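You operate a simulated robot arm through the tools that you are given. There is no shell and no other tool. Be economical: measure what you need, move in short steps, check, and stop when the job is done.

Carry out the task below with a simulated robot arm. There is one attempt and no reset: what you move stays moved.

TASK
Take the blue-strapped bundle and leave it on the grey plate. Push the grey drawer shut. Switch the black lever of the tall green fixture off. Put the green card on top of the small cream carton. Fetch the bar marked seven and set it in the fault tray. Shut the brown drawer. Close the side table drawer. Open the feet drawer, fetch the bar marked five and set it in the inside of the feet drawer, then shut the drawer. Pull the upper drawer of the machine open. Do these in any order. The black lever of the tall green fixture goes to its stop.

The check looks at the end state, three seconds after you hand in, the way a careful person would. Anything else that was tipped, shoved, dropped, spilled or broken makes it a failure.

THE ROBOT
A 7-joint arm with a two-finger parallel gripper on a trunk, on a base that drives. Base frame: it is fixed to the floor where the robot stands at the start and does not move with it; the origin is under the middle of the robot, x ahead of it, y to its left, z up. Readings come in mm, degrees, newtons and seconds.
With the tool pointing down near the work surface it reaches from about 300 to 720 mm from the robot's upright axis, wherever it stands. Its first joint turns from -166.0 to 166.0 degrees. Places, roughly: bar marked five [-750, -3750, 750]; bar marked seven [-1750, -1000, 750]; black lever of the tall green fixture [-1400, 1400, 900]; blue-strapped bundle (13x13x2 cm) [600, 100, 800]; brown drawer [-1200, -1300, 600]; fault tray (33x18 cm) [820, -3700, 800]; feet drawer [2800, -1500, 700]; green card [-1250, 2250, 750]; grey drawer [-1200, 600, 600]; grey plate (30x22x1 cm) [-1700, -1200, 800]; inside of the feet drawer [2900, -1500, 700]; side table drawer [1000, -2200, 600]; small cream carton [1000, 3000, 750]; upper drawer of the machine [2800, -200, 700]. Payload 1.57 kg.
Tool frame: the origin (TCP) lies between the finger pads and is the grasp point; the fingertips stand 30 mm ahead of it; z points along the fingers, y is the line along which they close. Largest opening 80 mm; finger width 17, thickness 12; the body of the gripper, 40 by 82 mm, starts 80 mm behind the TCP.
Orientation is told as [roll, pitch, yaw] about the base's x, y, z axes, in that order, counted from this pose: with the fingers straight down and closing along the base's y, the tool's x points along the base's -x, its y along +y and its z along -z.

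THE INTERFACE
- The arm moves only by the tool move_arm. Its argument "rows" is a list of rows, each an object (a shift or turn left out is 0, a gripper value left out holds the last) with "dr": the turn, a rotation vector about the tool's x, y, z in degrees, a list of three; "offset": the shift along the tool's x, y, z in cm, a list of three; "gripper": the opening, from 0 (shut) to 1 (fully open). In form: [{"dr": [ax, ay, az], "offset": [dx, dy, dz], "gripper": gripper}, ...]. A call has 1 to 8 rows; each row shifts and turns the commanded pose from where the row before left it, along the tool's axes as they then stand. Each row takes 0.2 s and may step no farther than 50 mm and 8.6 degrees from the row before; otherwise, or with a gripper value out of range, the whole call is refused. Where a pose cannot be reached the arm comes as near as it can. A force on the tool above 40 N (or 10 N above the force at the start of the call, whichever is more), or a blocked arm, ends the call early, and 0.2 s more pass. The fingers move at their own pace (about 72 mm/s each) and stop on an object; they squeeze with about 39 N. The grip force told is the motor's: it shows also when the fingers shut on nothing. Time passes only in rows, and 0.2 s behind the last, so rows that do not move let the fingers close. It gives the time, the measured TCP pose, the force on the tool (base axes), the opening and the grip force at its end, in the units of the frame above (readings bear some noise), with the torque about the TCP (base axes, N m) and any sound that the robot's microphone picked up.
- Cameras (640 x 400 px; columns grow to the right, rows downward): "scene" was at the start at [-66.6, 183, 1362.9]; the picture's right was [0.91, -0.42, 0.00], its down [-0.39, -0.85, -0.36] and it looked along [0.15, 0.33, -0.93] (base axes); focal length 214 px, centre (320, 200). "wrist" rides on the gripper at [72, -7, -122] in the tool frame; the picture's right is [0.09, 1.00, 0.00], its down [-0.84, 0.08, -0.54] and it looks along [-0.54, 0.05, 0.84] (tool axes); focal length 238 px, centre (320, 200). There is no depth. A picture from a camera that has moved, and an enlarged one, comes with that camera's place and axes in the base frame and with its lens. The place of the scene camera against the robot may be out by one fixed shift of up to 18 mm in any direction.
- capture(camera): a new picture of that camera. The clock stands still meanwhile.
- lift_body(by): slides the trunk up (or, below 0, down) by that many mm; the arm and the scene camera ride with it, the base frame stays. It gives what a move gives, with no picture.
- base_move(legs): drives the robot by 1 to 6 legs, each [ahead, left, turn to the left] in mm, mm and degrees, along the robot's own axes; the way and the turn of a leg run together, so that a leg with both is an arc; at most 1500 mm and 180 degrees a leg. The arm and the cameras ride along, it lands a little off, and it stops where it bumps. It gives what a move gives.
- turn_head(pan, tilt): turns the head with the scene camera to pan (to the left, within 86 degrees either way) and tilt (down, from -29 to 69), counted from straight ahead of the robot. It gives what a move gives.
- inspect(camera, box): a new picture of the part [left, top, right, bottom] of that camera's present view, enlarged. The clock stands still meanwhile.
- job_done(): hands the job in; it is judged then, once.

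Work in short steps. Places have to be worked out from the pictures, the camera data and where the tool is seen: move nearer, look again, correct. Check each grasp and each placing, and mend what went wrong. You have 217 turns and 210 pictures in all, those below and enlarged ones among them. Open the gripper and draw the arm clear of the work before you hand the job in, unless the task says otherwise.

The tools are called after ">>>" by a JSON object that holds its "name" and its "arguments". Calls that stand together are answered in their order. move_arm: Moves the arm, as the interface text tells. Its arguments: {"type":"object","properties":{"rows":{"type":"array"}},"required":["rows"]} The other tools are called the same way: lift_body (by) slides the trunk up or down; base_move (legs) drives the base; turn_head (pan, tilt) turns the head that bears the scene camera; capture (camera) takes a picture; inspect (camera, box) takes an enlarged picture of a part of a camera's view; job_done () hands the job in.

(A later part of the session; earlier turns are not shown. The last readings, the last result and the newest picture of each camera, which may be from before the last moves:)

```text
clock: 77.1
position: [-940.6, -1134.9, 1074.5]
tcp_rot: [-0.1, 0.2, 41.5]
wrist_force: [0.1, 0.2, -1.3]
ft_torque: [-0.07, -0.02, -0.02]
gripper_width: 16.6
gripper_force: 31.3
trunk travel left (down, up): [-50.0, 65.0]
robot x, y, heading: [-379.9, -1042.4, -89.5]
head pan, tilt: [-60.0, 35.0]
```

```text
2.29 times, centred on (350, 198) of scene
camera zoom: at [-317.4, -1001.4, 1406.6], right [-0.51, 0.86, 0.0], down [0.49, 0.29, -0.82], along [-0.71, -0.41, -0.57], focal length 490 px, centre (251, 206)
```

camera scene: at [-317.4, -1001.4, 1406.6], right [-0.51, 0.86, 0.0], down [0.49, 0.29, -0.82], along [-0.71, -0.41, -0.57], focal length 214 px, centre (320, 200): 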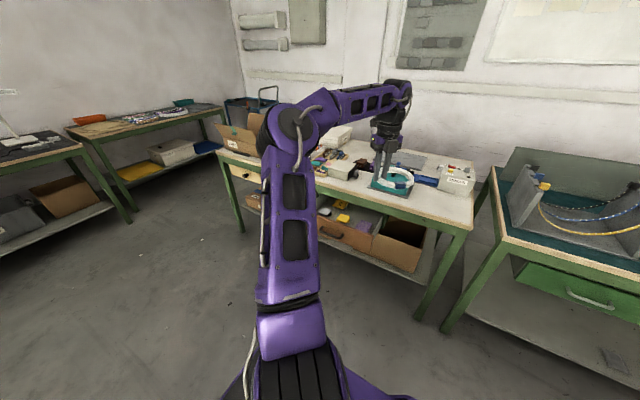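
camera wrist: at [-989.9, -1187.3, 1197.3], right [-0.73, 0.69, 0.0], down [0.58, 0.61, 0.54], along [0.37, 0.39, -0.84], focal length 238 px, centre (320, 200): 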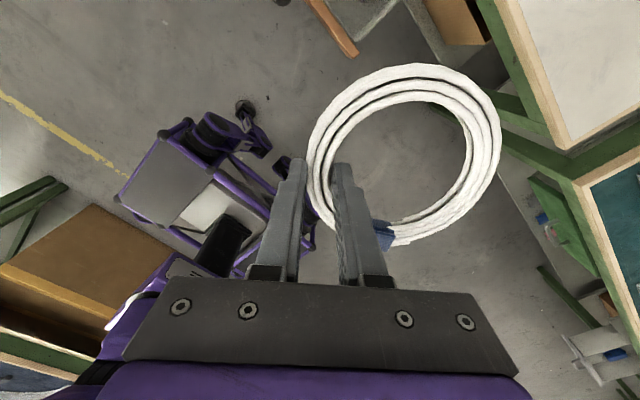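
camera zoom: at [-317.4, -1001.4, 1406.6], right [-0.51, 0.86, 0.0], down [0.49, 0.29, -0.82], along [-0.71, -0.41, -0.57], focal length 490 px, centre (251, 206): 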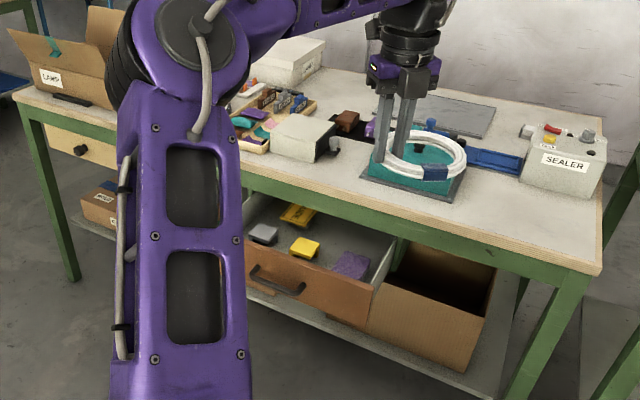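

Brown drawer is open mid-bench with front ≈ x -1070. I'll set the bundle temporarily on the clear right-front part of bench D (≈(-1300,-925)), so the arm is free to shut the drawer and regrasp. Drive there.

>>> {"name": "base_move", "arguments": {"legs": [[-175, -330, 0]]}}

>>> {"name": "turn_head", "arguments": {"pan": -86, "tilt": 45}}

>>> {"name": "capture", "arguments": {"camera": "scene"}}

>>> {"name": "capture", "arguments": {"camera": "wrist"}}

```text
clock: 80.8
position: [-1270.0, -958.4, 1074.9]
tcp_rot: [-0.1, 0.1, 41.3]
wrist_force: [0.2, -0.3, -0.3]
ft_torque: [-0.04, -0.04, 0.0]
gripper_width: 16.5
gripper_force: 31.8
trunk travel left (down, up): [-50.0, 65.0]
robot x, y, heading: [-712.2, -861.3, -89.9]
head pan, tilt: [-60.0, 35.0]
```

```text
clock: 81.7
position: [-1271.1, -958.0, 1074.5]
tcp_rot: [-0.2, 0.2, 41.3]
wrist_force: [0.6, -0.5, -0.3]
ft_torque: [-0.03, -0.04, 0.01]
gripper_width: 16.5
gripper_force: 31.9
trunk travel left (down, up): [-50.0, 65.0]
robot x, y, heading: [-710.4, -865.7, -89.8]
head pan, tilt: [-85.9, 45.0]
```

```text
177 pictures are left
camera scene: at [-651.8, -788.1, 1391.8], right [-0.07, 1.0, 0.0], down [0.7, 0.05, -0.71], along [-0.71, -0.05, -0.71], focal length 214 px, centre (320, 200)
```

scene: 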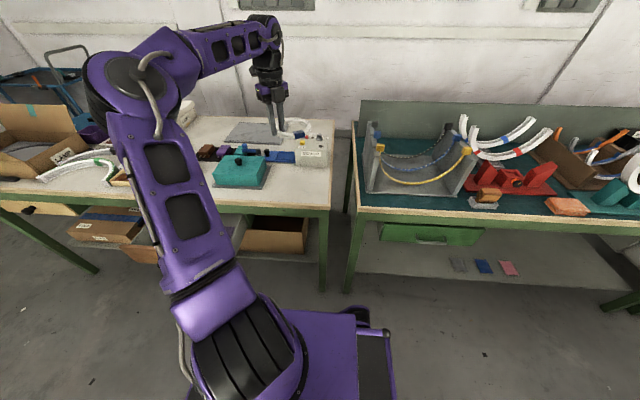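

```text
176 pictures are left
camera wrist: at [-1319.9, -1010.3, 1197.3], right [-0.73, 0.69, 0.0], down [0.58, 0.61, 0.54], along [0.37, 0.39, -0.84], focal length 238 px, centre (320, 200)
```

wrist: 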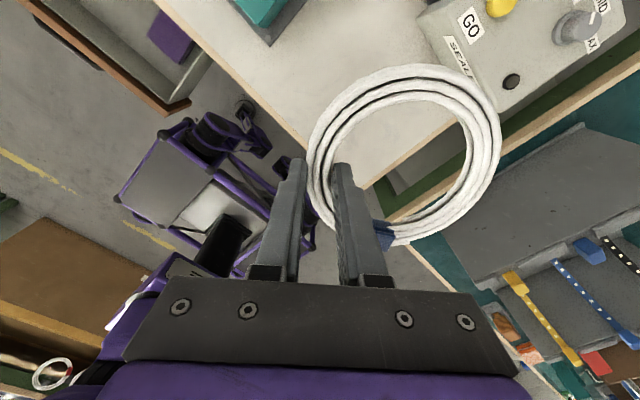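

Ring centre is over the clear area (-1305,-918). Lower toward the table.

>>> {"name": "move_arm", "arguments": {"rows": [{"offset": [0, 0, 4.6]}, {"offset": [0, 0, 4.6]}, {"offset": [0, 0, 4.6]}, {"offset": [0, 0, 4.6]}, {"offset": [0, 0, 3.6]}]}}

>>> {"name": "capture", "arguments": {"camera": "wrist"}}

```text
clock: 82.9
position: [-1270.4, -960.0, 854.0]
tcp_rot: [-0.1, 0.2, 41.4]
wrist_force: [0.1, -0.3, -1.0]
ft_torque: [-0.05, 0.0, -0.03]
gripper_width: 16.3
gripper_force: 31.5
trunk travel left (down, up): [-50.0, 65.0]
robot x, y, heading: [-711.2, -860.4, -89.9]
head pan, tilt: [-85.9, 45.0]
```

```text
175 pictures are left
camera wrist: at [-1320.5, -1011.8, 976.7], right [-0.73, 0.69, 0.0], down [0.58, 0.61, 0.54], along [0.37, 0.39, -0.84], focal length 238 px, centre (320, 200)
```

wrist: 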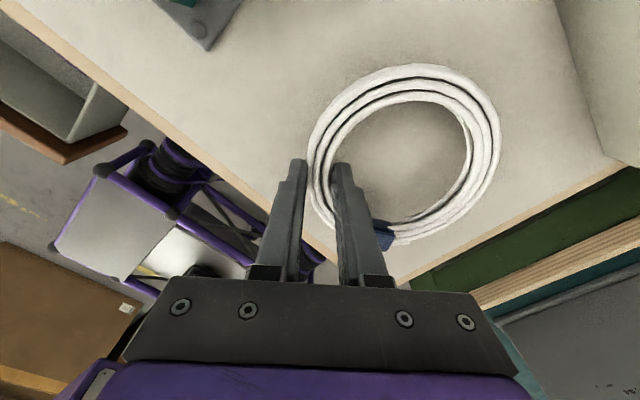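

Lower slowly until contact force shows.

>>> {"name": "move_arm", "arguments": {"rows": [{"offset": [0, 0, 1.2]}, {"offset": [0, 0, 1.0]}, {"offset": [0, 0, 0.6]}]}}

>>> {"name": "move_arm", "arguments": {"rows": [{"offset": [0, 0, 0.3]}, {"offset": [0, 0, 0.3]}]}}

```text
clock: 83.7
position: [-1271.5, -959.4, 828.9]
tcp_rot: [0.1, 0.4, 41.3]
wrist_force: [1.2, -3.5, 26.0]
ft_torque: [-0.19, -0.4, 0.01]
gripper_width: 16.7
gripper_force: 32.0
trunk travel left (down, up): [-50.0, 65.0]
robot x, y, heading: [-709.2, -865.4, -89.8]
head pan, tilt: [-85.9, 45.0]
```

```text
clock: 84.1
position: [-1272.6, -958.2, 831.1]
tcp_rot: [0.2, 0.4, 41.3]
wrist_force: [4.9, -0.6, 16.9]
ft_torque: [0.0, -0.45, -0.04]
gripper_width: 16.5
gripper_force: 31.6
trunk travel left (down, up): [-50.0, 65.0]
robot x, y, heading: [-710.8, -866.8, -89.7]
head pan, tilt: [-85.9, 45.0]
stopped in row 1: the force on the tool passed its limit at 44 N (the readings are from after the stop); the commanded pose is now the measured one
```

Contact: ring is on the table (TCP z≈831). Open partially and rise.

>>> {"name": "move_arm", "arguments": {"rows": [{"gripper": 0.5}, {"offset": [0, 0, -1]}, {"offset": [0, 0, -4]}, {"offset": [0, 0, -4.5]}, {"offset": [0, 0, -4.5]}, {"offset": [0, 0, -4.5]}]}}

>>> {"name": "capture", "arguments": {"camera": "wrist"}}

```text
clock: 85.5
position: [-1271.0, -960.4, 1012.6]
tcp_rot: [0.0, 0.3, 41.2]
wrist_force: [-0.3, -1.3, -0.3]
ft_torque: [0.04, -0.03, 0.02]
gripper_width: 40.1
gripper_force: 0.0
trunk travel left (down, up): [-50.0, 65.0]
robot x, y, heading: [-707.7, -864.6, -89.9]
head pan, tilt: [-85.9, 45.0]
```

```text
174 pictures are left
camera wrist: at [-1319.2, -1013.7, 1135.4], right [-0.73, 0.69, 0.0], down [0.58, 0.61, 0.54], along [0.37, 0.39, -0.84], focal length 238 px, centre (320, 200)
```

wrist: 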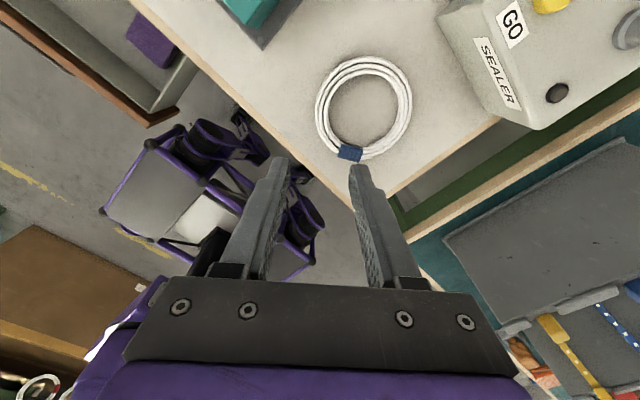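

Bundle rests on the table. Now drive ahead ~470 to face the brown drawer, moving slightly away from the bench.

>>> {"name": "base_move", "arguments": {"legs": [[0, 100, 0], [470, 0, 0]]}}

>>> {"name": "turn_head", "arguments": {"pan": -65, "tilt": 55}}

>>> {"name": "capture", "arguments": {"camera": "scene"}}

>>> {"name": "capture", "arguments": {"camera": "wrist"}}

```text
clock: 89.6
position: [-1166.4, -1443.9, 1012.8]
tcp_rot: [0.0, 0.4, 41.5]
wrist_force: [0.1, -0.2, -1.0]
ft_torque: [0.02, 0.02, 0.0]
gripper_width: 40.2
gripper_force: 0.1
trunk travel left (down, up): [-50.0, 65.0]
robot x, y, heading: [-606.1, -1347.7, -89.6]
head pan, tilt: [-85.9, 45.0]
```

```text
clock: 90.4
position: [-1167.1, -1443.5, 1013.1]
tcp_rot: [0.1, 0.4, 41.5]
wrist_force: [-0.7, 0.7, 0.6]
ft_torque: [0.01, -0.02, 0.01]
gripper_width: 40.0
gripper_force: 0.1
trunk travel left (down, up): [-50.0, 65.0]
robot x, y, heading: [-607.7, -1344.3, -89.7]
head pan, tilt: [-65.0, 55.0]
```

```text
173 pictures are left
camera scene: at [-532.8, -1293.4, 1378.3], right [-0.43, 0.9, 0.0], down [0.74, 0.35, -0.57], along [-0.52, -0.25, -0.82], focal length 214 px, centre (320, 200)
```

scene: 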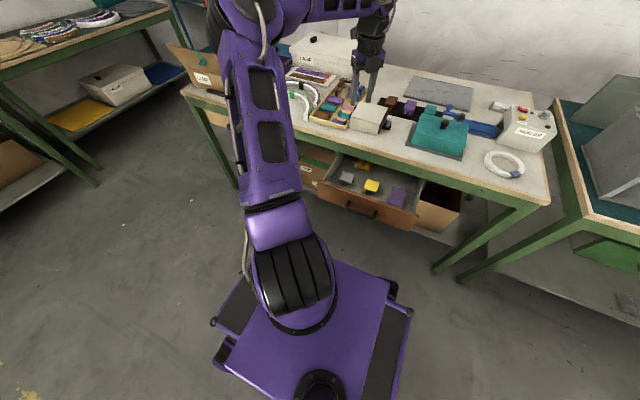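

```text
172 pictures are left
camera wrist: at [-1215.4, -1496.2, 1135.4], right [-0.73, 0.69, 0.0], down [0.58, 0.61, 0.54], along [0.37, 0.39, -0.84], focal length 238 px, centre (320, 200)
```

wrist: 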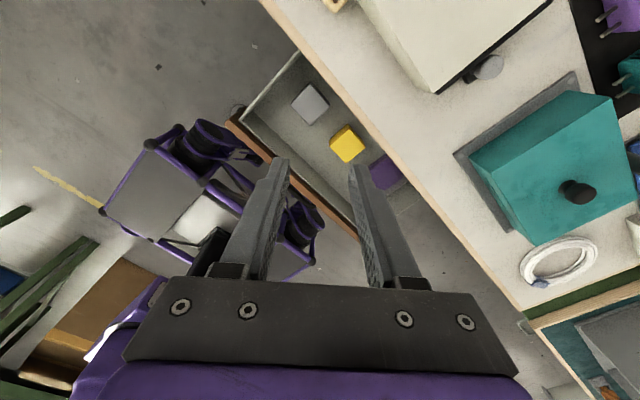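

Drawer face ≈ x -1025, y -1530…-1160, handle at z≈630. I'll shut the gripper, turn yaw to 0, and retract to in front of the drawer.

>>> {"name": "move_arm", "arguments": {"rows": [{"dr": [0, 0, 8.3], "gripper": 0}, {"dr": [0, 0, 8.3]}, {"dr": [0, 0, 8.3]}, {"dr": [0, 0, 8.3]}, {"dr": [0, 0, 8.3]}]}}

>>> {"name": "move_arm", "arguments": {"rows": [{"offset": [-3.76, 1.96, 0]}, {"offset": [-3.76, 1.96, 0]}, {"offset": [-3.76, 1.96, 0]}, {"offset": [-3.76, 1.96, 0]}, {"offset": [-3.76, 1.96, 0]}]}}

>>> {"name": "move_arm", "arguments": {"rows": [{"dr": [0, 7.5, 0]}, {"dr": [0, 7.5, 0]}, {"dr": [0, 7.5, 0]}, {"dr": [0, 7.5, 0]}, {"dr": [0, 7.5, 0]}, {"dr": [0, 7.5, 0]}]}}

```text
clock: 91.6
position: [-1166.3, -1444.0, 1012.0]
tcp_rot: [-0.2, 0.3, -0.3]
wrist_force: [-0.4, 0.1, 0.2]
ft_torque: [-0.03, -0.01, -0.03]
gripper_width: 0.0
gripper_force: 21.4
trunk travel left (down, up): [-50.0, 65.0]
robot x, y, heading: [-606.3, -1345.1, -89.8]
head pan, tilt: [-65.0, 55.0]
```

```text
clock: 92.8
position: [-981.5, -1344.7, 1008.4]
tcp_rot: [-0.2, 0.3, -0.1]
wrist_force: [0.4, -0.3, 1.1]
ft_torque: [0.0, 0.0, 0.03]
gripper_width: 0.0
gripper_force: 21.1
trunk travel left (down, up): [-50.0, 65.0]
robot x, y, heading: [-605.4, -1347.8, -89.6]
head pan, tilt: [-65.0, 55.0]
```

```text
clock: 94.2
position: [-996.2, -1343.8, 1022.3]
tcp_rot: [-0.3, 45.4, -0.2]
wrist_force: [0.5, -0.3, -0.5]
ft_torque: [0.0, -0.01, -0.01]
gripper_width: 0.1
gripper_force: 21.2
out of reach, approached as far as the arm can: row 6
trunk travel left (down, up): [-50.0, 65.0]
robot x, y, heading: [-608.8, -1349.4, -89.7]
head pan, tilt: [-65.0, 55.0]
```

Lower straight down in front of the drawer to TCP z≈686.

>>> {"name": "move_arm", "arguments": {"rows": [{"offset": [-3.15, 0, 2.79]}, {"offset": [-3.15, 0, 2.79]}, {"offset": [-3.15, 0, 2.79]}, {"offset": [-3.15, 0, 2.79]}, {"offset": [-3.15, 0, 2.79]}, {"offset": [-3.15, 0, 2.79]}, {"offset": [-3.15, 0, 2.79]}, {"offset": [-3.15, 0, 2.79]}]}}

>>> {"name": "capture", "arguments": {"camera": "scene"}}

>>> {"name": "capture", "arguments": {"camera": "wrist"}}

```text
clock: 96.1
position: [-1044.8, -1345.5, 722.1]
tcp_rot: [-2.2, 46.8, -0.6]
wrist_force: [-0.2, 2.1, 3.0]
ft_torque: [0.05, -0.06, 0.06]
gripper_width: 0.0
gripper_force: 21.1
out of reach, approached as far as the arm can: row 1, 2, 3, 4, 8
trunk travel left (down, up): [-50.0, 65.0]
robot x, y, heading: [-605.8, -1348.4, -89.8]
head pan, tilt: [-65.0, 55.0]
stopped in row 8: the force on the tool passed its limit at 127 N (the readings are from after the stop); the commanded pose is now the measured one
```

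```text
171 pictures are left
camera scene: at [-532.6, -1293.9, 1378.4], right [-0.43, 0.9, 0.0], down [0.74, 0.35, -0.57], along [-0.52, -0.25, -0.82], focal length 214 px, centre (320, 200)
```

scene: 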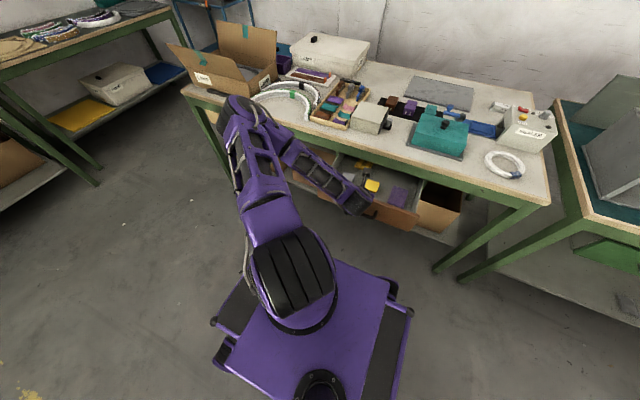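

```text
170 pictures are left
camera wrist: at [-1004.6, -1348.4, 858.6], right [-0.08, 1.0, 0.04], down [0.97, 0.09, -0.24], along [-0.24, 0.02, -0.97], focal length 238 px, centre (320, 200)
```

wrist: 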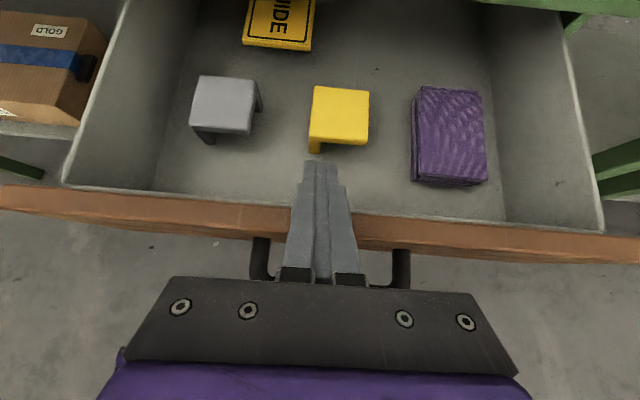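

The fingers drifted over the drawer's front panel. Raise, then shift the base 100 mm away so the fingers come in front of the face.

>>> {"name": "move_arm", "arguments": {"rows": [{"offset": [2.1, 0, -2.1]}, {"offset": [2.1, 0, -2.1]}]}}

>>> {"name": "base_move", "arguments": {"legs": [[0, 110, 0]]}}

>>> {"name": "capture", "arguments": {"camera": "wrist"}}

```text
clock: 96.7
position: [-1045.8, -1345.6, 781.0]
tcp_rot: [-2.2, 46.7, -0.6]
wrist_force: [0.5, 0.5, -0.1]
ft_torque: [0.02, -0.01, -0.04]
gripper_width: 0.0
gripper_force: 21.2
trunk travel left (down, up): [-50.0, 65.0]
robot x, y, heading: [-606.8, -1344.6, -89.5]
head pan, tilt: [-65.0, 55.0]
```

```text
clock: 98.4
position: [-936.3, -1343.2, 780.3]
tcp_rot: [-2.2, 46.6, -0.7]
wrist_force: [0.2, -0.2, -0.3]
ft_torque: [-0.02, -0.02, -0.01]
gripper_width: 0.0
gripper_force: 20.9
trunk travel left (down, up): [-50.0, 65.0]
robot x, y, heading: [-497.0, -1344.5, -89.6]
head pan, tilt: [-65.0, 55.0]
```

```text
169 pictures are left
camera wrist: at [-895.6, -1346.1, 916.8], right [-0.08, 1.0, 0.04], down [0.97, 0.09, -0.24], along [-0.24, 0.02, -0.97], focal length 238 px, centre (320, 200)
```

wrist: 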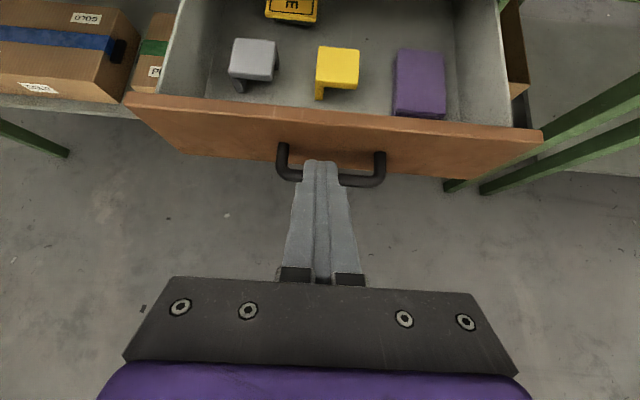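

Face spans z≈595–718, handle below. Lower 7 cm so tips press above the handle, then push in -x.

>>> {"name": "move_arm", "arguments": {"rows": [{"offset": [-2.5, 0, 2.35]}, {"offset": [-2.5, 0, 2.35]}]}}

>>> {"name": "move_arm", "arguments": {"rows": [{"offset": [1.37, 0, 1.46]}, {"offset": [1.37, 0, 1.46]}, {"offset": [1.37, 0, 1.46]}, {"offset": [1.37, 0, 1.46]}, {"offset": [1.37, 0, 1.46]}, {"offset": [1.37, 0, 1.46]}, {"offset": [1.37, 0, 1.46]}, {"offset": [1.37, 0, 1.46]}]}}

>>> {"name": "capture", "arguments": {"camera": "wrist"}}

```text
clock: 99.0
position: [-940.2, -1340.3, 717.7]
tcp_rot: [-2.5, 46.2, -0.7]
wrist_force: [0.1, 0.5, 0.0]
ft_torque: [-0.02, -0.03, 0.01]
gripper_width: 0.0
gripper_force: 21.1
out of reach, approached as far as the arm can: row 2
trunk travel left (down, up): [-50.0, 65.0]
robot x, y, heading: [-498.2, -1342.9, -89.7]
head pan, tilt: [-65.0, 55.0]
```

```text
clock: 100.8
position: [-1101.1, -1345.1, 717.8]
tcp_rot: [-2.3, 46.7, -0.7]
wrist_force: [-0.4, 0.9, -0.7]
ft_torque: [0.01, -0.03, 0.03]
gripper_width: 0.0
gripper_force: 21.9
trunk travel left (down, up): [-50.0, 65.0]
robot x, y, heading: [-496.5, -1344.0, -89.7]
head pan, tilt: [-65.0, 55.0]
```

```text
168 pictures are left
camera wrist: at [-1061.4, -1347.9, 854.7], right [-0.08, 1.0, 0.04], down [0.97, 0.09, -0.24], along [-0.24, 0.02, -0.97], focal length 238 px, centre (320, 200)
```

wrist: 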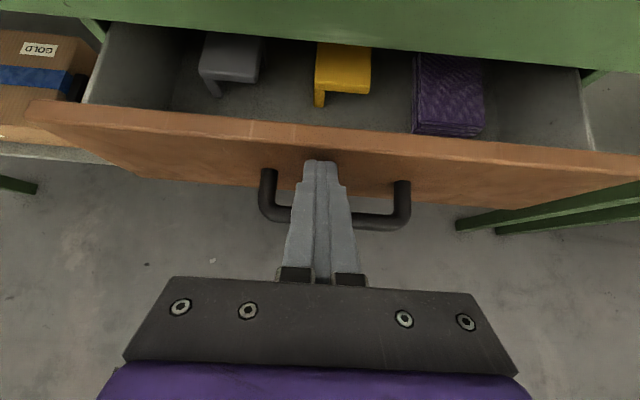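

The drawer is moving with little force. Keep pushing to the stop.

>>> {"name": "move_arm", "arguments": {"rows": [{"offset": [1.37, 0, 1.46]}, {"offset": [1.37, 0, 1.46]}, {"offset": [1.37, 0, 1.46]}, {"offset": [1.37, 0, 1.46]}, {"offset": [1.37, 0, 1.46]}, {"offset": [1.37, 0, 1.46]}]}}

>>> {"name": "capture", "arguments": {"camera": "wrist"}}

```text
clock: 101.9
position: [-1182.3, -1345.2, 715.6]
tcp_rot: [-2.0, 46.2, -0.5]
wrist_force: [6.2, 0.0, 3.1]
ft_torque: [0.04, -0.05, -0.01]
gripper_width: 0.0
gripper_force: 21.5
trunk travel left (down, up): [-50.0, 65.0]
robot x, y, heading: [-501.1, -1345.8, -89.7]
head pan, tilt: [-65.0, 55.0]
stopped in row 5: the force on the tool passed its limit at 72 N (the readings are from after the stop); the commanded pose is now the measured one
```

```text
167 pictures are left
camera wrist: at [-1144.2, -1348.8, 852.0], right [-0.08, 1.0, 0.04], down [0.97, 0.09, -0.23], along [-0.23, 0.02, -0.97], focal length 238 px, centre (320, 200)
```

wrist: 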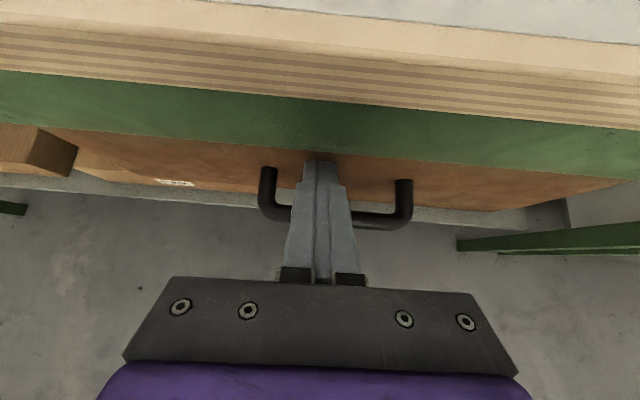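

Hard stop reached — brown drawer is shut. Withdraw and raise, then look at the bench for bar seven.

>>> {"name": "move_arm", "arguments": {"rows": [{"offset": [-2.57, 0, -2.73]}, {"offset": [-2.57, 0, -2.73]}, {"offset": [-2.57, 0, -2.73]}, {"offset": [-2.57, 0, -2.73]}, {"offset": [2.9, 0, -2.75]}, {"offset": [2.9, 0, -2.75]}, {"offset": [2.9, 0, -2.75]}, {"offset": [2.9, 0, -2.75]}]}}

>>> {"name": "turn_head", "arguments": {"pan": -80, "tilt": 40}}

>>> {"name": "inspect", "arguments": {"camera": "scene", "box": [160, 60, 480, 260]}}

```text
clock: 103.7
position: [-1033.2, -1340.1, 877.5]
tcp_rot: [-2.1, 46.2, -0.8]
wrist_force: [0.6, 0.5, -0.5]
ft_torque: [-0.02, -0.02, 0.0]
gripper_width: 0.0
gripper_force: 21.4
trunk travel left (down, up): [-50.0, 65.0]
robot x, y, heading: [-498.0, -1343.8, -89.9]
head pan, tilt: [-65.0, 55.0]
```

```text
clock: 104.5
position: [-1033.3, -1340.9, 876.1]
tcp_rot: [-2.2, 46.3, -0.6]
wrist_force: [-0.6, -0.3, -0.5]
ft_torque: [0.03, 0.04, -0.01]
gripper_width: 0.0
gripper_force: 21.3
trunk travel left (down, up): [-50.0, 65.0]
robot x, y, heading: [-500.4, -1344.4, -89.6]
head pan, tilt: [-80.0, 40.0]
```

```text
2.00 times, centred on (320, 160) of scene
camera zoom: at [-442.6, -1277.5, 1398.9], right [-0.18, 0.98, 0.0], down [0.63, 0.12, -0.77], along [-0.75, -0.14, -0.64], focal length 429 px, centre (320, 280)
```

zoom: 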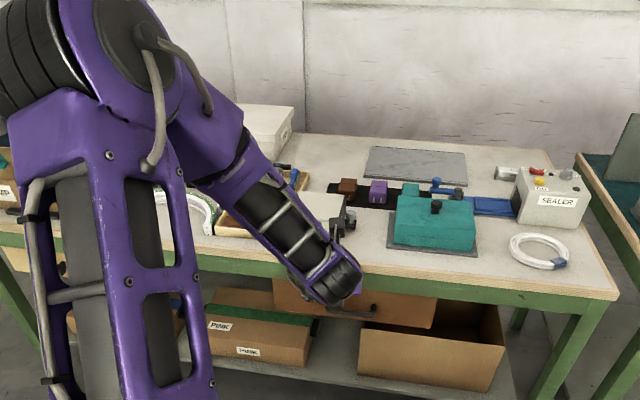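

Zoom in further on the items at the back of the bench.

>>> {"name": "inspect", "arguments": {"camera": "scene", "box": [300, 115, 460, 215]}}

```text
4.00 times, centred on (380, 165) of scene
camera zoom: at [-442.6, -1277.5, 1398.9], right [-0.18, 0.98, 0.0], down [0.63, 0.12, -0.77], along [-0.75, -0.14, -0.64], focal length 858 px, centre (80, 340)
```

zoom: 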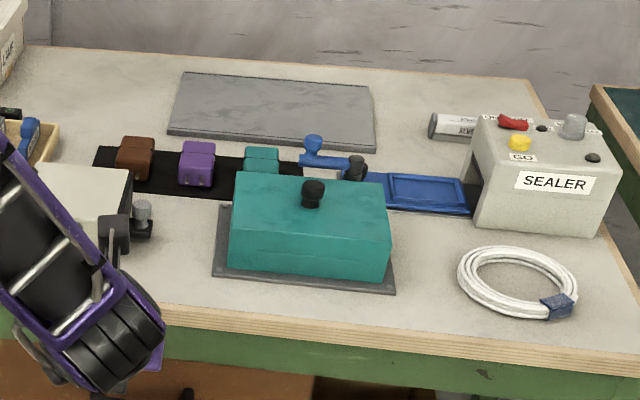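

The bar "SEVEN" lies at the back beside the sealer (≈(-1734,-940)). Raise the trunk for reach, un-tilt the tool and open the gripper.

>>> {"name": "move_arm", "arguments": {"rows": [{"dr": [0, -7.7, 0]}, {"dr": [0, -7.7, 0]}, {"dr": [0, -7.7, 0]}, {"dr": [0, -7.7, 0]}, {"dr": [0, -7.7, 0]}, {"dr": [0, -7.7, 0]}, {"offset": [0, 0, -4.5]}, {"offset": [0, 0, -4.5]}]}}

>>> {"name": "move_arm", "arguments": {"rows": [{"dr": [2, 0, -8.3], "offset": [0, 0, -2]}, {"dr": [0, 0, -8.3]}, {"dr": [0, 0, -8.3]}, {"dr": [0, 0, -8.3]}, {"dr": [0, 0, -8.3], "gripper": 0.55}]}}

>>> {"name": "lift_body", "arguments": {"by": 64}}

>>> {"name": "base_move", "arguments": {"legs": [[-470, 0, 0], [0, -210, 0]]}}

>>> {"name": "capture", "arguments": {"camera": "wrist"}}

```text
clock: 106.3
position: [-1034.2, -1335.8, 967.1]
tcp_rot: [-1.3, 0.0, 0.9]
wrist_force: [0.3, -0.6, 0.3]
ft_torque: [-0.01, -0.02, -0.02]
gripper_width: 0.0
gripper_force: 20.9
trunk travel left (down, up): [-50.0, 65.0]
robot x, y, heading: [-500.2, -1345.0, -89.5]
head pan, tilt: [-80.0, 40.0]
```

```text
clock: 107.5
position: [-1035.6, -1336.2, 985.7]
tcp_rot: [-2.6, 2.3, 42.5]
wrist_force: [0.0, 0.8, -0.4]
ft_torque: [0.0, 0.0, 0.01]
gripper_width: 44.3
gripper_force: 0.0
trunk travel left (down, up): [-50.0, 65.0]
robot x, y, heading: [-497.2, -1342.6, -89.9]
head pan, tilt: [-80.0, 40.0]
```

```text
clock: 108.5
position: [-1035.0, -1336.2, 1049.5]
tcp_rot: [-2.5, 2.2, 42.3]
wrist_force: [-0.4, -0.3, 0.5]
ft_torque: [0.01, -0.01, 0.0]
gripper_width: 44.2
gripper_force: 0.0
trunk travel left (down, up): [-114.0, 1.0]
robot x, y, heading: [-500.1, -1346.6, -89.8]
head pan, tilt: [-80.0, 40.0]
```

```text
clock: 113.5
position: [-1245.8, -867.5, 1049.1]
tcp_rot: [-2.5, 2.3, 42.4]
wrist_force: [-0.3, -0.1, -0.1]
ft_torque: [0.0, 0.0, 0.02]
gripper_width: 44.0
gripper_force: 0.0
trunk travel left (down, up): [-114.0, 1.0]
robot x, y, heading: [-710.1, -877.0, -89.8]
head pan, tilt: [-80.0, 40.0]
```

```text
164 pictures are left
camera wrist: at [-1293.3, -913.3, 1175.1], right [-0.74, 0.67, -0.04], down [0.57, 0.65, 0.5], along [0.37, 0.35, -0.86], focal length 238 px, centre (320, 200)
```

wrist: 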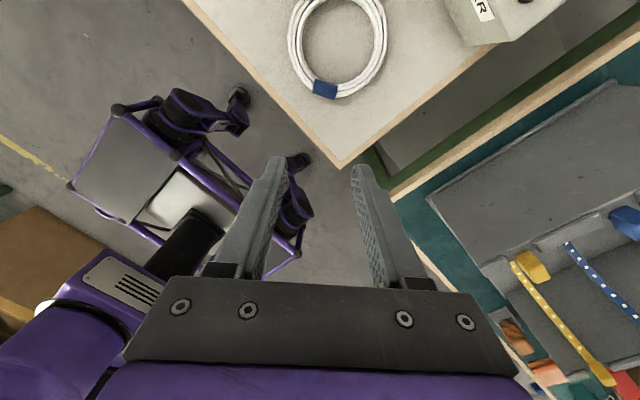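

Correct the small tilt and go over the ring's same grasp point (-1271,-959).

>>> {"name": "move_arm", "arguments": {"rows": [{"dr": [-0.4, -3.4, 0]}, {"offset": [4.02, -2.55, 0]}, {"offset": [4.02, -2.55, 0]}, {"offset": [0, 0, 4.5]}, {"offset": [0, 0, 4.5]}, {"offset": [0, 0, 4.5]}]}}

>>> {"name": "capture", "arguments": {"camera": "wrist"}}

```text
clock: 114.9
position: [-1264.9, -960.9, 918.2]
tcp_rot: [-2.3, -1.1, 42.2]
wrist_force: [-0.4, -0.6, -0.6]
ft_torque: [0.02, 0.0, 0.0]
gripper_width: 44.0
gripper_force: 0.1
trunk travel left (down, up): [-114.0, 1.0]
robot x, y, heading: [-712.0, -879.0, -89.7]
head pan, tilt: [-80.0, 40.0]
```

```text
163 pictures are left
camera wrist: at [-1317.2, -1012.7, 1038.6], right [-0.74, 0.67, -0.04], down [0.54, 0.63, 0.55], along [0.4, 0.39, -0.83], focal length 238 px, centre (320, 200)
```

wrist: 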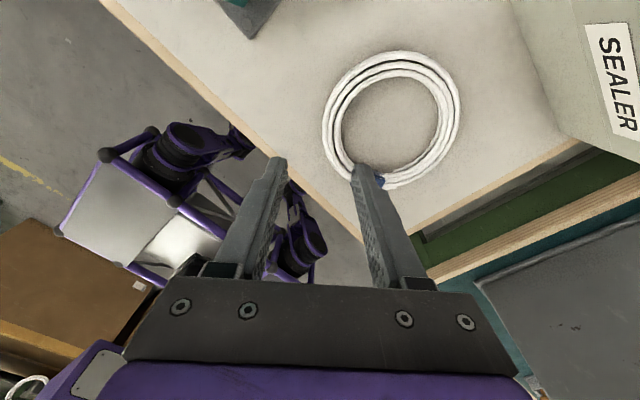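

Fix remaining tilt and lower a bit, then check.

>>> {"name": "move_arm", "arguments": {"rows": [{"dr": [-2.3, 1.1, 0]}, {"offset": [0.4, 0, 3]}, {"offset": [0, 0, 2.5]}]}}

>>> {"name": "capture", "arguments": {"camera": "wrist"}}

```text
clock: 115.7
position: [-1268.2, -962.5, 862.9]
tcp_rot: [0.1, 0.1, 42.3]
wrist_force: [0.1, -0.2, 0.5]
ft_torque: [0.01, -0.03, -0.02]
gripper_width: 43.8
gripper_force: 0.1
trunk travel left (down, up): [-114.0, 1.0]
robot x, y, heading: [-710.8, -877.1, -89.6]
head pan, tilt: [-80.0, 40.0]
```

```text
162 pictures are left
camera wrist: at [-1316.0, -1016.2, 985.8], right [-0.74, 0.67, 0.0], down [0.57, 0.62, 0.54], along [0.36, 0.4, -0.84], focal length 238 px, centre (320, 200)
```

wrist: 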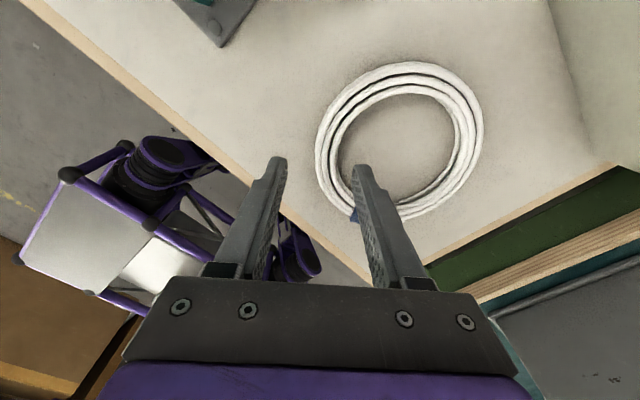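

Aligned. Descend to 832 and grip, then lift.

>>> {"name": "move_arm", "arguments": {"rows": [{"offset": [0, 0.2, 1.5]}, {"offset": [0, 0.2, 1.4]}, {"gripper": 0}, {}, {}, {"offset": [0, 0, -4]}, {"offset": [0, 0, -4.5]}, {"offset": [0, 0, -4.5]}]}}

>>> {"name": "capture", "arguments": {"camera": "wrist"}}

```text
clock: 117.5
position: [-1269.4, -958.7, 961.6]
tcp_rot: [0.2, -0.1, 42.4]
wrist_force: [-0.6, -0.1, -1.2]
ft_torque: [-0.05, -0.05, -0.01]
gripper_width: 16.4
gripper_force: 31.3
trunk travel left (down, up): [-114.0, 1.0]
robot x, y, heading: [-706.4, -874.9, -89.7]
head pan, tilt: [-80.0, 40.0]
```

```text
161 pictures are left
camera wrist: at [-1317.6, -1013.1, 1083.5], right [-0.74, 0.67, 0.0], down [0.57, 0.62, 0.54], along [0.37, 0.4, -0.84], focal length 238 px, centre (320, 200)
```

wrist: 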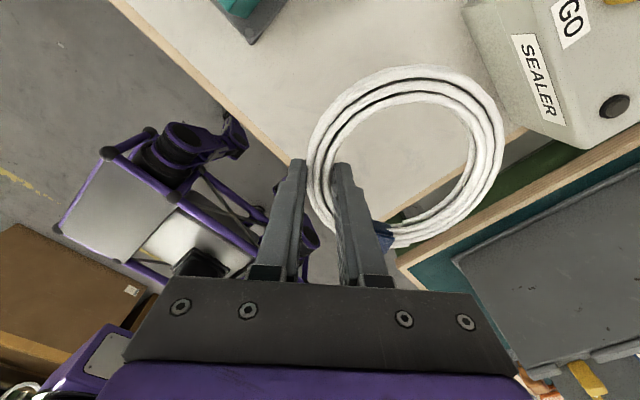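

Bundle gripped again. Raise, drive ahead and close to the bench (axis x≈-955).

>>> {"name": "move_arm", "arguments": {"rows": [{"offset": [0, 0, -4]}, {"offset": [0, 0, -4]}]}}

>>> {"name": "base_move", "arguments": {"legs": [[300, 0, 0], [0, -150, 0]]}}

>>> {"name": "base_move", "arguments": {"legs": [[0, -90, 0]]}}

>>> {"name": "turn_head", "arguments": {"pan": -86, "tilt": 55}}

>>> {"name": "capture", "arguments": {"camera": "scene"}}

>>> {"name": "capture", "arguments": {"camera": "wrist"}}

```text
clock: 118.1
position: [-1267.5, -963.7, 1040.4]
tcp_rot: [0.1, -0.1, 42.4]
wrist_force: [0.1, 0.3, -0.7]
ft_torque: [-0.04, -0.05, -0.02]
gripper_width: 16.4
gripper_force: 32.0
trunk travel left (down, up): [-114.0, 1.0]
robot x, y, heading: [-707.9, -877.3, -89.7]
head pan, tilt: [-80.0, 40.0]
```

```text
clock: 121.9
position: [-1413.4, -1275.1, 1042.2]
tcp_rot: [0.1, 0.0, 42.6]
wrist_force: [-0.4, 0.5, -0.5]
ft_torque: [-0.03, -0.03, 0.01]
gripper_width: 16.5
gripper_force: 31.6
trunk travel left (down, up): [-114.0, 1.0]
robot x, y, heading: [-856.6, -1185.2, -89.3]
head pan, tilt: [-80.0, 40.0]
```

```text
clock: 123.4
position: [-1501.4, -1274.6, 1040.8]
tcp_rot: [0.1, 0.0, 42.7]
wrist_force: [0.0, 0.3, -0.9]
ft_torque: [-0.01, 0.0, 0.01]
gripper_width: 16.2
gripper_force: 31.3
trunk travel left (down, up): [-114.0, 1.0]
robot x, y, heading: [-944.7, -1184.2, -89.5]
head pan, tilt: [-80.0, 40.0]
```

```text
clock: 124.2
position: [-1501.3, -1275.3, 1040.6]
tcp_rot: [0.1, 0.0, 42.6]
wrist_force: [-0.1, 0.8, -1.5]
ft_torque: [-0.03, -0.05, -0.01]
gripper_width: 16.6
gripper_force: 31.7
trunk travel left (down, up): [-114.0, 1.0]
robot x, y, heading: [-943.5, -1185.8, -89.3]
head pan, tilt: [-85.9, 55.0]
```

```text
160 pictures are left
camera scene: at [-876.1, -1107.4, 1442.4], right [-0.08, 1.0, 0.0], down [0.82, 0.07, -0.57], along [-0.57, -0.05, -0.82], focal length 214 px, centre (320, 200)
```

scene: 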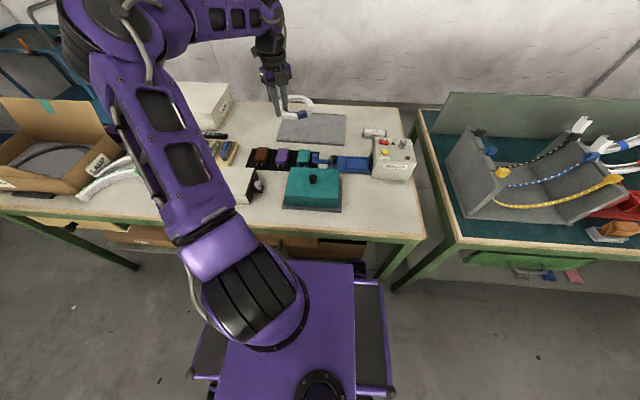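

```text
159 pictures are left
camera wrist: at [-1549.9, -1329.1, 1162.8], right [-0.74, 0.67, 0.0], down [0.56, 0.62, 0.54], along [0.36, 0.4, -0.84], focal length 238 px, centre (320, 200)
```

wrist: 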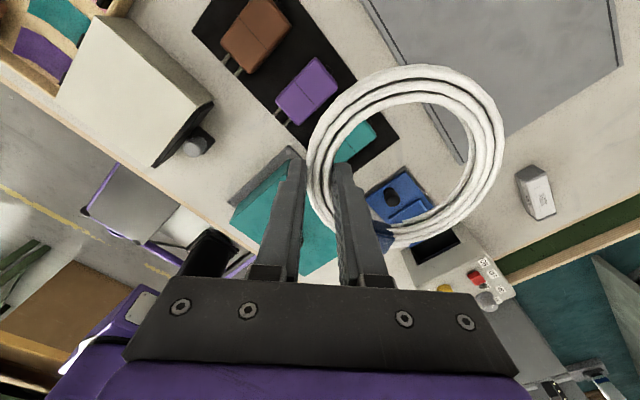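

The plate spans about x -1612…-1830, y -1055…-1355; bar seven seen at ≈(-1686,-920). Move TCP to (-1676,-1239) so that the ring is over the plate's middle and lower.

>>> {"name": "move_arm", "arguments": {"rows": [{"offset": [2.61, 3.63, 0]}, {"offset": [2.61, 3.63, 0]}, {"offset": [2.61, 3.63, 0]}, {"offset": [2.61, 3.63, 0]}, {"offset": [0, 0, 4.5]}, {"offset": [0, 0, 4.5]}, {"offset": [0, 0, 4]}]}}

>>> {"name": "capture", "arguments": {"camera": "wrist"}}

>>> {"name": "inspect", "arguments": {"camera": "scene", "box": [200, 60, 440, 210]}}

```text
clock: 125.8
position: [-1637.3, -1237.0, 901.3]
tcp_rot: [0.0, 0.0, 42.8]
wrist_force: [0.5, -0.6, -0.1]
ft_torque: [-0.02, -0.03, 0.01]
gripper_width: 16.7
gripper_force: 31.6
out of reach, approached as far as the arm can: row 4
trunk travel left (down, up): [-114.0, 1.0]
robot x, y, heading: [-948.8, -1182.9, -89.5]
head pan, tilt: [-85.9, 55.0]
```

```text
158 pictures are left
camera wrist: at [-1685.4, -1291.4, 1023.4], right [-0.74, 0.67, 0.0], down [0.56, 0.62, 0.54], along [0.36, 0.4, -0.84], focal length 238 px, centre (320, 200)
```

wrist: 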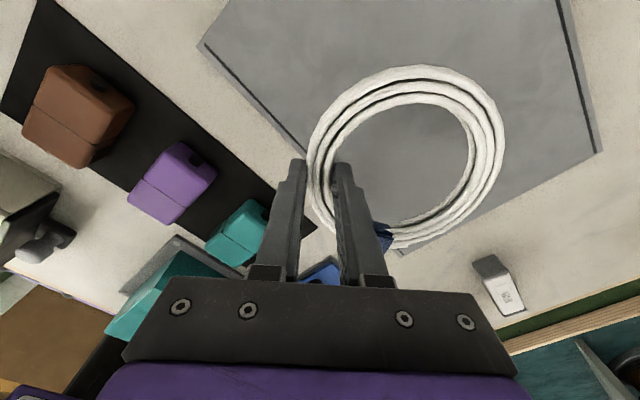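

```text
2.67 times, centred on (320, 135) of scene
camera zoom: at [-876.1, -1107.3, 1442.4], right [-0.08, 1.0, 0.0], down [0.82, 0.07, -0.57], along [-0.57, -0.05, -0.82], focal length 572 px, centre (320, 373)
```

zoom: 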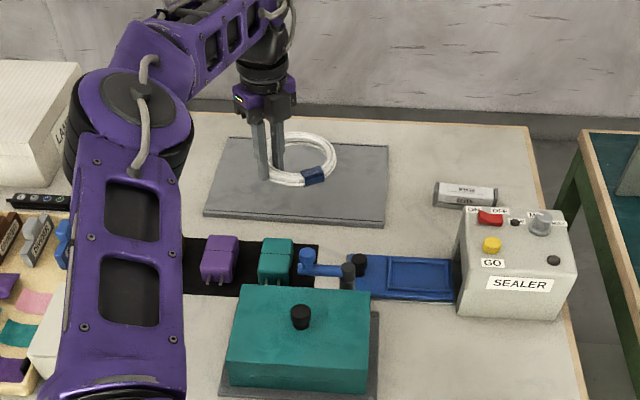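

The ring is near the plate's front edge; try 35 mm further outward at this lower height.

>>> {"name": "move_arm", "arguments": {"rows": [{"offset": [1.3, 1.2, 0.5]}, {"offset": [1.3, 1.2, 0.5]}]}}

```text
clock: 126.4
position: [-1655.7, -1234.8, 893.2]
tcp_rot: [0.1, 0.0, 42.7]
wrist_force: [0.4, -0.2, -1.2]
ft_torque: [-0.02, -0.04, -0.01]
gripper_width: 16.7
gripper_force: 31.8
out of reach, approached as far as the arm can: row 2
trunk travel left (down, up): [-114.0, 1.0]
robot x, y, heading: [-944.0, -1183.7, -89.3]
head pan, tilt: [-85.9, 55.0]
```

Ring now well inside the plate edge. Lower with a little more outward reach.

>>> {"name": "move_arm", "arguments": {"rows": [{"offset": [0.4, 0.4, 2]}, {"offset": [0.4, 0.4, 1.5]}]}}

>>> {"name": "move_arm", "arguments": {"rows": [{"offset": [0, 0, 0.5]}, {"offset": [0, 0, 0.5]}, {"offset": [0, 0, 0.4]}, {"offset": [0, 0, 0.3]}]}}

>>> {"name": "capture", "arguments": {"camera": "wrist"}}

```text
clock: 127.0
position: [-1653.1, -1227.5, 859.4]
tcp_rot: [0.1, 0.0, 42.7]
wrist_force: [-1.1, -0.2, -0.9]
ft_torque: [-0.02, 0.01, -0.01]
gripper_width: 16.5
gripper_force: 32.0
out of reach, approached as far as the arm can: row 1, 2
trunk travel left (down, up): [-114.0, 1.0]
robot x, y, heading: [-943.4, -1186.2, -89.2]
head pan, tilt: [-85.9, 55.0]
```

```text
clock: 128.0
position: [-1651.9, -1228.8, 842.8]
tcp_rot: [0.1, 0.0, 42.7]
wrist_force: [0.3, -0.2, 0.0]
ft_torque: [-0.05, -0.08, -0.02]
gripper_width: 16.6
gripper_force: 32.6
trunk travel left (down, up): [-114.0, 1.0]
robot x, y, heading: [-945.5, -1181.6, -89.3]
head pan, tilt: [-85.9, 55.0]
```

```text
156 pictures are left
camera wrist: at [-1699.7, -1282.9, 964.7], right [-0.74, 0.67, 0.0], down [0.56, 0.62, 0.54], along [0.36, 0.4, -0.84], focal length 238 px, centre (320, 200)
```

wrist: 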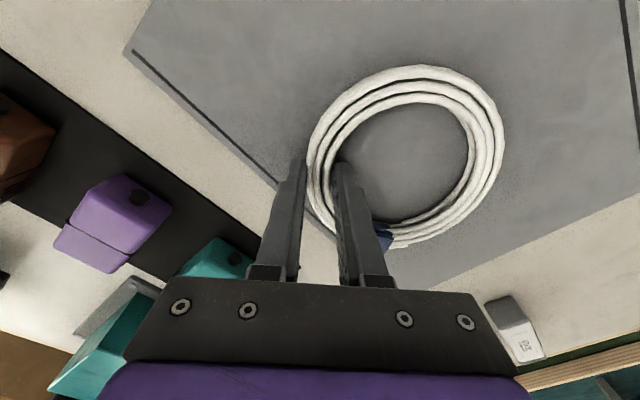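

The ring's near side is very close to the plate edge. Raise 1 cm and nudge the base 22 mm closer to the bench.

>>> {"name": "move_arm", "arguments": {"rows": [{"offset": [0, 0, -1.2]}]}}

>>> {"name": "base_move", "arguments": {"legs": [[0, -24, 0]]}}

>>> {"name": "capture", "arguments": {"camera": "wrist"}}

```text
clock: 128.4
position: [-1652.9, -1228.2, 854.5]
tcp_rot: [0.1, 0.0, 42.6]
wrist_force: [0.6, -1.0, -1.1]
ft_torque: [-0.04, -0.06, 0.0]
gripper_width: 16.6
gripper_force: 31.9
trunk travel left (down, up): [-114.0, 1.0]
robot x, y, heading: [-940.9, -1187.3, -89.6]
head pan, tilt: [-85.9, 55.0]
```

```text
clock: 129.3
position: [-1675.5, -1229.0, 855.0]
tcp_rot: [0.2, 0.0, 42.7]
wrist_force: [-0.2, -0.3, -0.3]
ft_torque: [-0.01, -0.05, 0.04]
gripper_width: 16.6
gripper_force: 31.7
trunk travel left (down, up): [-114.0, 1.0]
robot x, y, heading: [-969.9, -1188.6, -89.2]
head pan, tilt: [-85.9, 55.0]
```

```text
155 pictures are left
camera wrist: at [-1723.4, -1283.0, 976.8], right [-0.74, 0.67, 0.0], down [0.56, 0.62, 0.54], along [0.36, 0.4, -0.84], focal length 238 px, centre (320, 200)
```

wrist: 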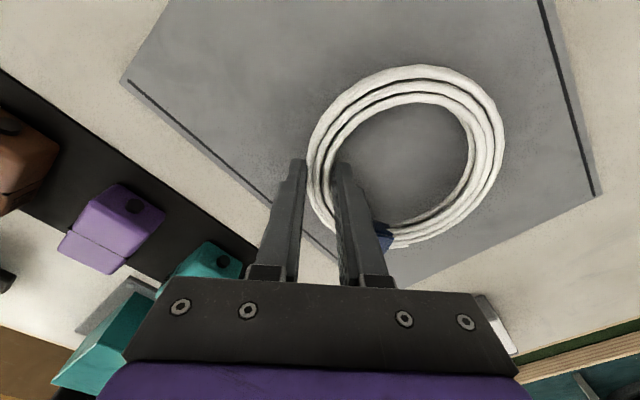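

Good margins now. Lower to contact and release.

>>> {"name": "move_arm", "arguments": {"rows": [{"offset": [0, 0, 0.8]}, {"offset": [0, 0, 0.5]}, {"offset": [0, 0, 0.3]}]}}

>>> {"name": "move_arm", "arguments": {"rows": [{"offset": [0, 0, 0.3]}]}}

```text
clock: 130.1
position: [-1676.1, -1228.4, 842.0]
tcp_rot: [0.3, 0.1, 42.7]
wrist_force: [5.2, 1.5, 15.9]
ft_torque: [0.28, -0.34, -0.07]
gripper_width: 16.4
gripper_force: 31.9
trunk travel left (down, up): [-114.0, 1.0]
robot x, y, heading: [-968.2, -1185.4, -89.3]
head pan, tilt: [-85.9, 55.0]
```

```text
clock: 130.5
position: [-1675.5, -1229.1, 840.7]
tcp_rot: [0.4, 0.3, 42.7]
wrist_force: [-0.6, 2.8, 24.9]
ft_torque: [-0.04, -0.1, -0.12]
gripper_width: 16.8
gripper_force: 32.4
trunk travel left (down, up): [-114.0, 1.0]
robot x, y, heading: [-965.6, -1188.5, -89.4]
head pan, tilt: [-85.9, 55.0]
```

>>> {"name": "move_arm", "arguments": {"rows": [{"offset": [0, 0, -0.2]}, {"gripper": 0.5}, {}, {"offset": [0, 0, -2]}, {"offset": [0, 0, -4]}, {"offset": [0, 0, -4]}]}}

>>> {"name": "capture", "arguments": {"camera": "wrist"}}

```text
clock: 131.9
position: [-1675.3, -1228.4, 935.1]
tcp_rot: [0.0, -0.1, 42.8]
wrist_force: [0.2, 1.1, 0.7]
ft_torque: [-0.01, 0.02, 0.01]
gripper_width: 40.0
gripper_force: 0.0
trunk travel left (down, up): [-114.0, 1.0]
robot x, y, heading: [-970.6, -1183.5, -89.2]
head pan, tilt: [-85.9, 55.0]
```

```text
154 pictures are left
camera wrist: at [-1722.9, -1282.7, 1057.9], right [-0.74, 0.67, 0.0], down [0.56, 0.62, 0.54], along [0.36, 0.4, -0.84], focal length 238 px, centre (320, 200)
```

wrist: 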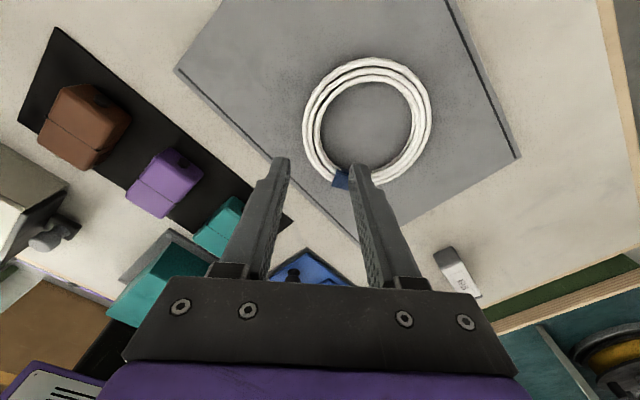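

Bundle lies fully on the plate. Bar seven lies along y at ≈(-1688,-930). Drive back 255 mm; and turn the wrist toward yaw 90.

>>> {"name": "move_arm", "arguments": {"rows": [{"offset": [0, 0, -4]}, {"dr": [0, 0, -8], "offset": [0, 0, -4], "gripper": 0.9}, {"dr": [0, 0, -8]}, {"dr": [0, 0, -8]}, {"dr": [0, 0, -8]}, {"dr": [0, 0, -8]}, {"dr": [0, 0, -7]}]}}

>>> {"name": "base_move", "arguments": {"legs": [[-255, 0, 0]]}}

>>> {"name": "capture", "arguments": {"camera": "wrist"}}

```text
clock: 133.5
position: [-1664.1, -1230.7, 1018.6]
tcp_rot: [-0.1, -0.1, 89.7]
wrist_force: [-0.9, 0.1, 0.1]
ft_torque: [0.03, 0.02, 0.04]
gripper_width: 71.9
gripper_force: 0.1
out of reach, approached as far as the arm can: row 1, 2
trunk travel left (down, up): [-114.0, 1.0]
robot x, y, heading: [-969.4, -1186.3, -89.4]
head pan, tilt: [-85.9, 55.0]
```

```text
clock: 134.4
position: [-1662.7, -1208.3, 1017.2]
tcp_rot: [-0.1, -0.1, 89.8]
wrist_force: [0.4, 0.5, 0.0]
ft_torque: [-0.03, 0.01, 0.01]
gripper_width: 71.9
gripper_force: 0.0
trunk travel left (down, up): [-114.0, 1.0]
robot x, y, heading: [-965.6, -1162.3, -89.4]
head pan, tilt: [-85.9, 55.0]
stopped in leg 1: the robot was blocked; the commanded pose is now the measured one
```

```text
153 pictures are left
camera wrist: at [-1655.8, -1280.7, 1139.7], right [-1.0, -0.09, 0.0], down [-0.07, 0.84, 0.54], along [-0.05, 0.54, -0.84], focal length 238 px, centre (320, 200)
```

wrist: 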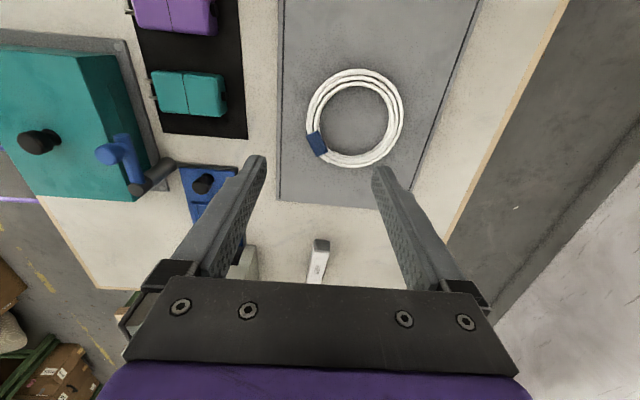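

Yaw 90 works, but backing was blocked. Look at what is there.

>>> {"name": "turn_head", "arguments": {"pan": -86, "tilt": 69}}

>>> {"name": "capture", "arguments": {"camera": "scene"}}

```text
clock: 135.2
position: [-1662.6, -1208.3, 1018.0]
tcp_rot: [0.0, -0.1, 89.7]
wrist_force: [-0.4, 0.7, 0.4]
ft_torque: [-0.04, 0.0, -0.01]
gripper_width: 72.0
gripper_force: 0.1
trunk travel left (down, up): [-114.0, 1.0]
robot x, y, heading: [-968.5, -1164.4, -88.9]
head pan, tilt: [-85.9, 68.8]
```

```text
152 pictures are left
camera scene: at [-882.7, -1083.7, 1426.9], right [-0.09, 1.0, 0.0], down [0.93, 0.08, -0.36], along [-0.36, -0.03, -0.93], focal length 214 px, centre (320, 200)
```

scene: 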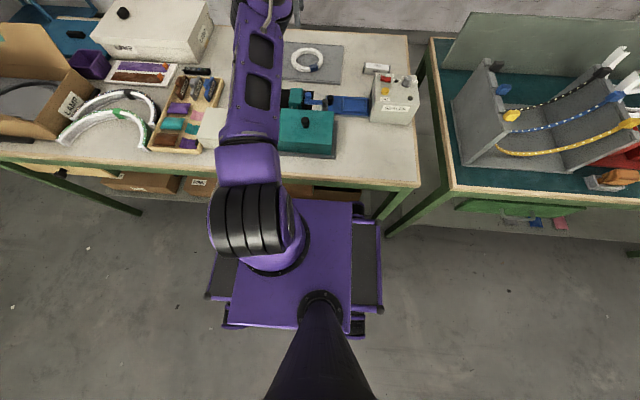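

The bench leg blocks the rear corner. Reach is the issue; test whether lowering the trunk gives more outward reach at low tool heights.

>>> {"name": "lift_body", "arguments": {"by": -64}}

>>> {"name": "move_arm", "arguments": {"rows": [{"offset": [0, 0, 3]}, {"offset": [0, 2.5, 0]}, {"offset": [0, 2.5, 0]}, {"offset": [0, 2.5, 0]}]}}

```text
clock: 136.2
position: [-1662.7, -1208.8, 953.5]
tcp_rot: [0.0, -0.1, 89.6]
wrist_force: [-1.0, 0.1, 0.2]
ft_torque: [-0.02, 0.0, 0.0]
gripper_width: 72.0
gripper_force: 0.1
trunk travel left (down, up): [-50.0, 65.0]
robot x, y, heading: [-962.8, -1163.8, -89.2]
head pan, tilt: [-85.9, 68.8]
```

```text
clock: 137.2
position: [-1670.0, -1208.5, 922.9]
tcp_rot: [0.0, -0.1, 89.7]
wrist_force: [-0.1, 0.0, 0.3]
ft_torque: [-0.02, -0.01, 0.0]
gripper_width: 72.2
gripper_force: 0.0
out of reach, approached as far as the arm can: row 2, 3, 4
trunk travel left (down, up): [-50.0, 65.0]
robot x, y, heading: [-966.9, -1165.4, -89.0]
head pan, tilt: [-85.9, 68.8]
```

About 705 mm max. Test tilting the tool 24° outward, then reach further.

>>> {"name": "move_arm", "arguments": {"rows": [{"dr": [-8, 0, 0]}, {"dr": [-8, 0, 0]}, {"dr": [-8, 0, 0]}, {"offset": [0, 2.3, 1.0]}, {"offset": [0, 2.3, 1.0]}, {"offset": [0, 2.3, 1.0]}]}}

```text
clock: 138.6
position: [-1745.0, -1208.5, 924.9]
tcp_rot: [24.0, -0.2, 89.7]
wrist_force: [-0.4, 0.2, 0.7]
ft_torque: [0.01, 0.0, -0.01]
gripper_width: 71.8
gripper_force: 0.0
trunk travel left (down, up): [-50.0, 65.0]
robot x, y, heading: [-965.0, -1161.3, -89.1]
head pan, tilt: [-85.9, 68.8]
```

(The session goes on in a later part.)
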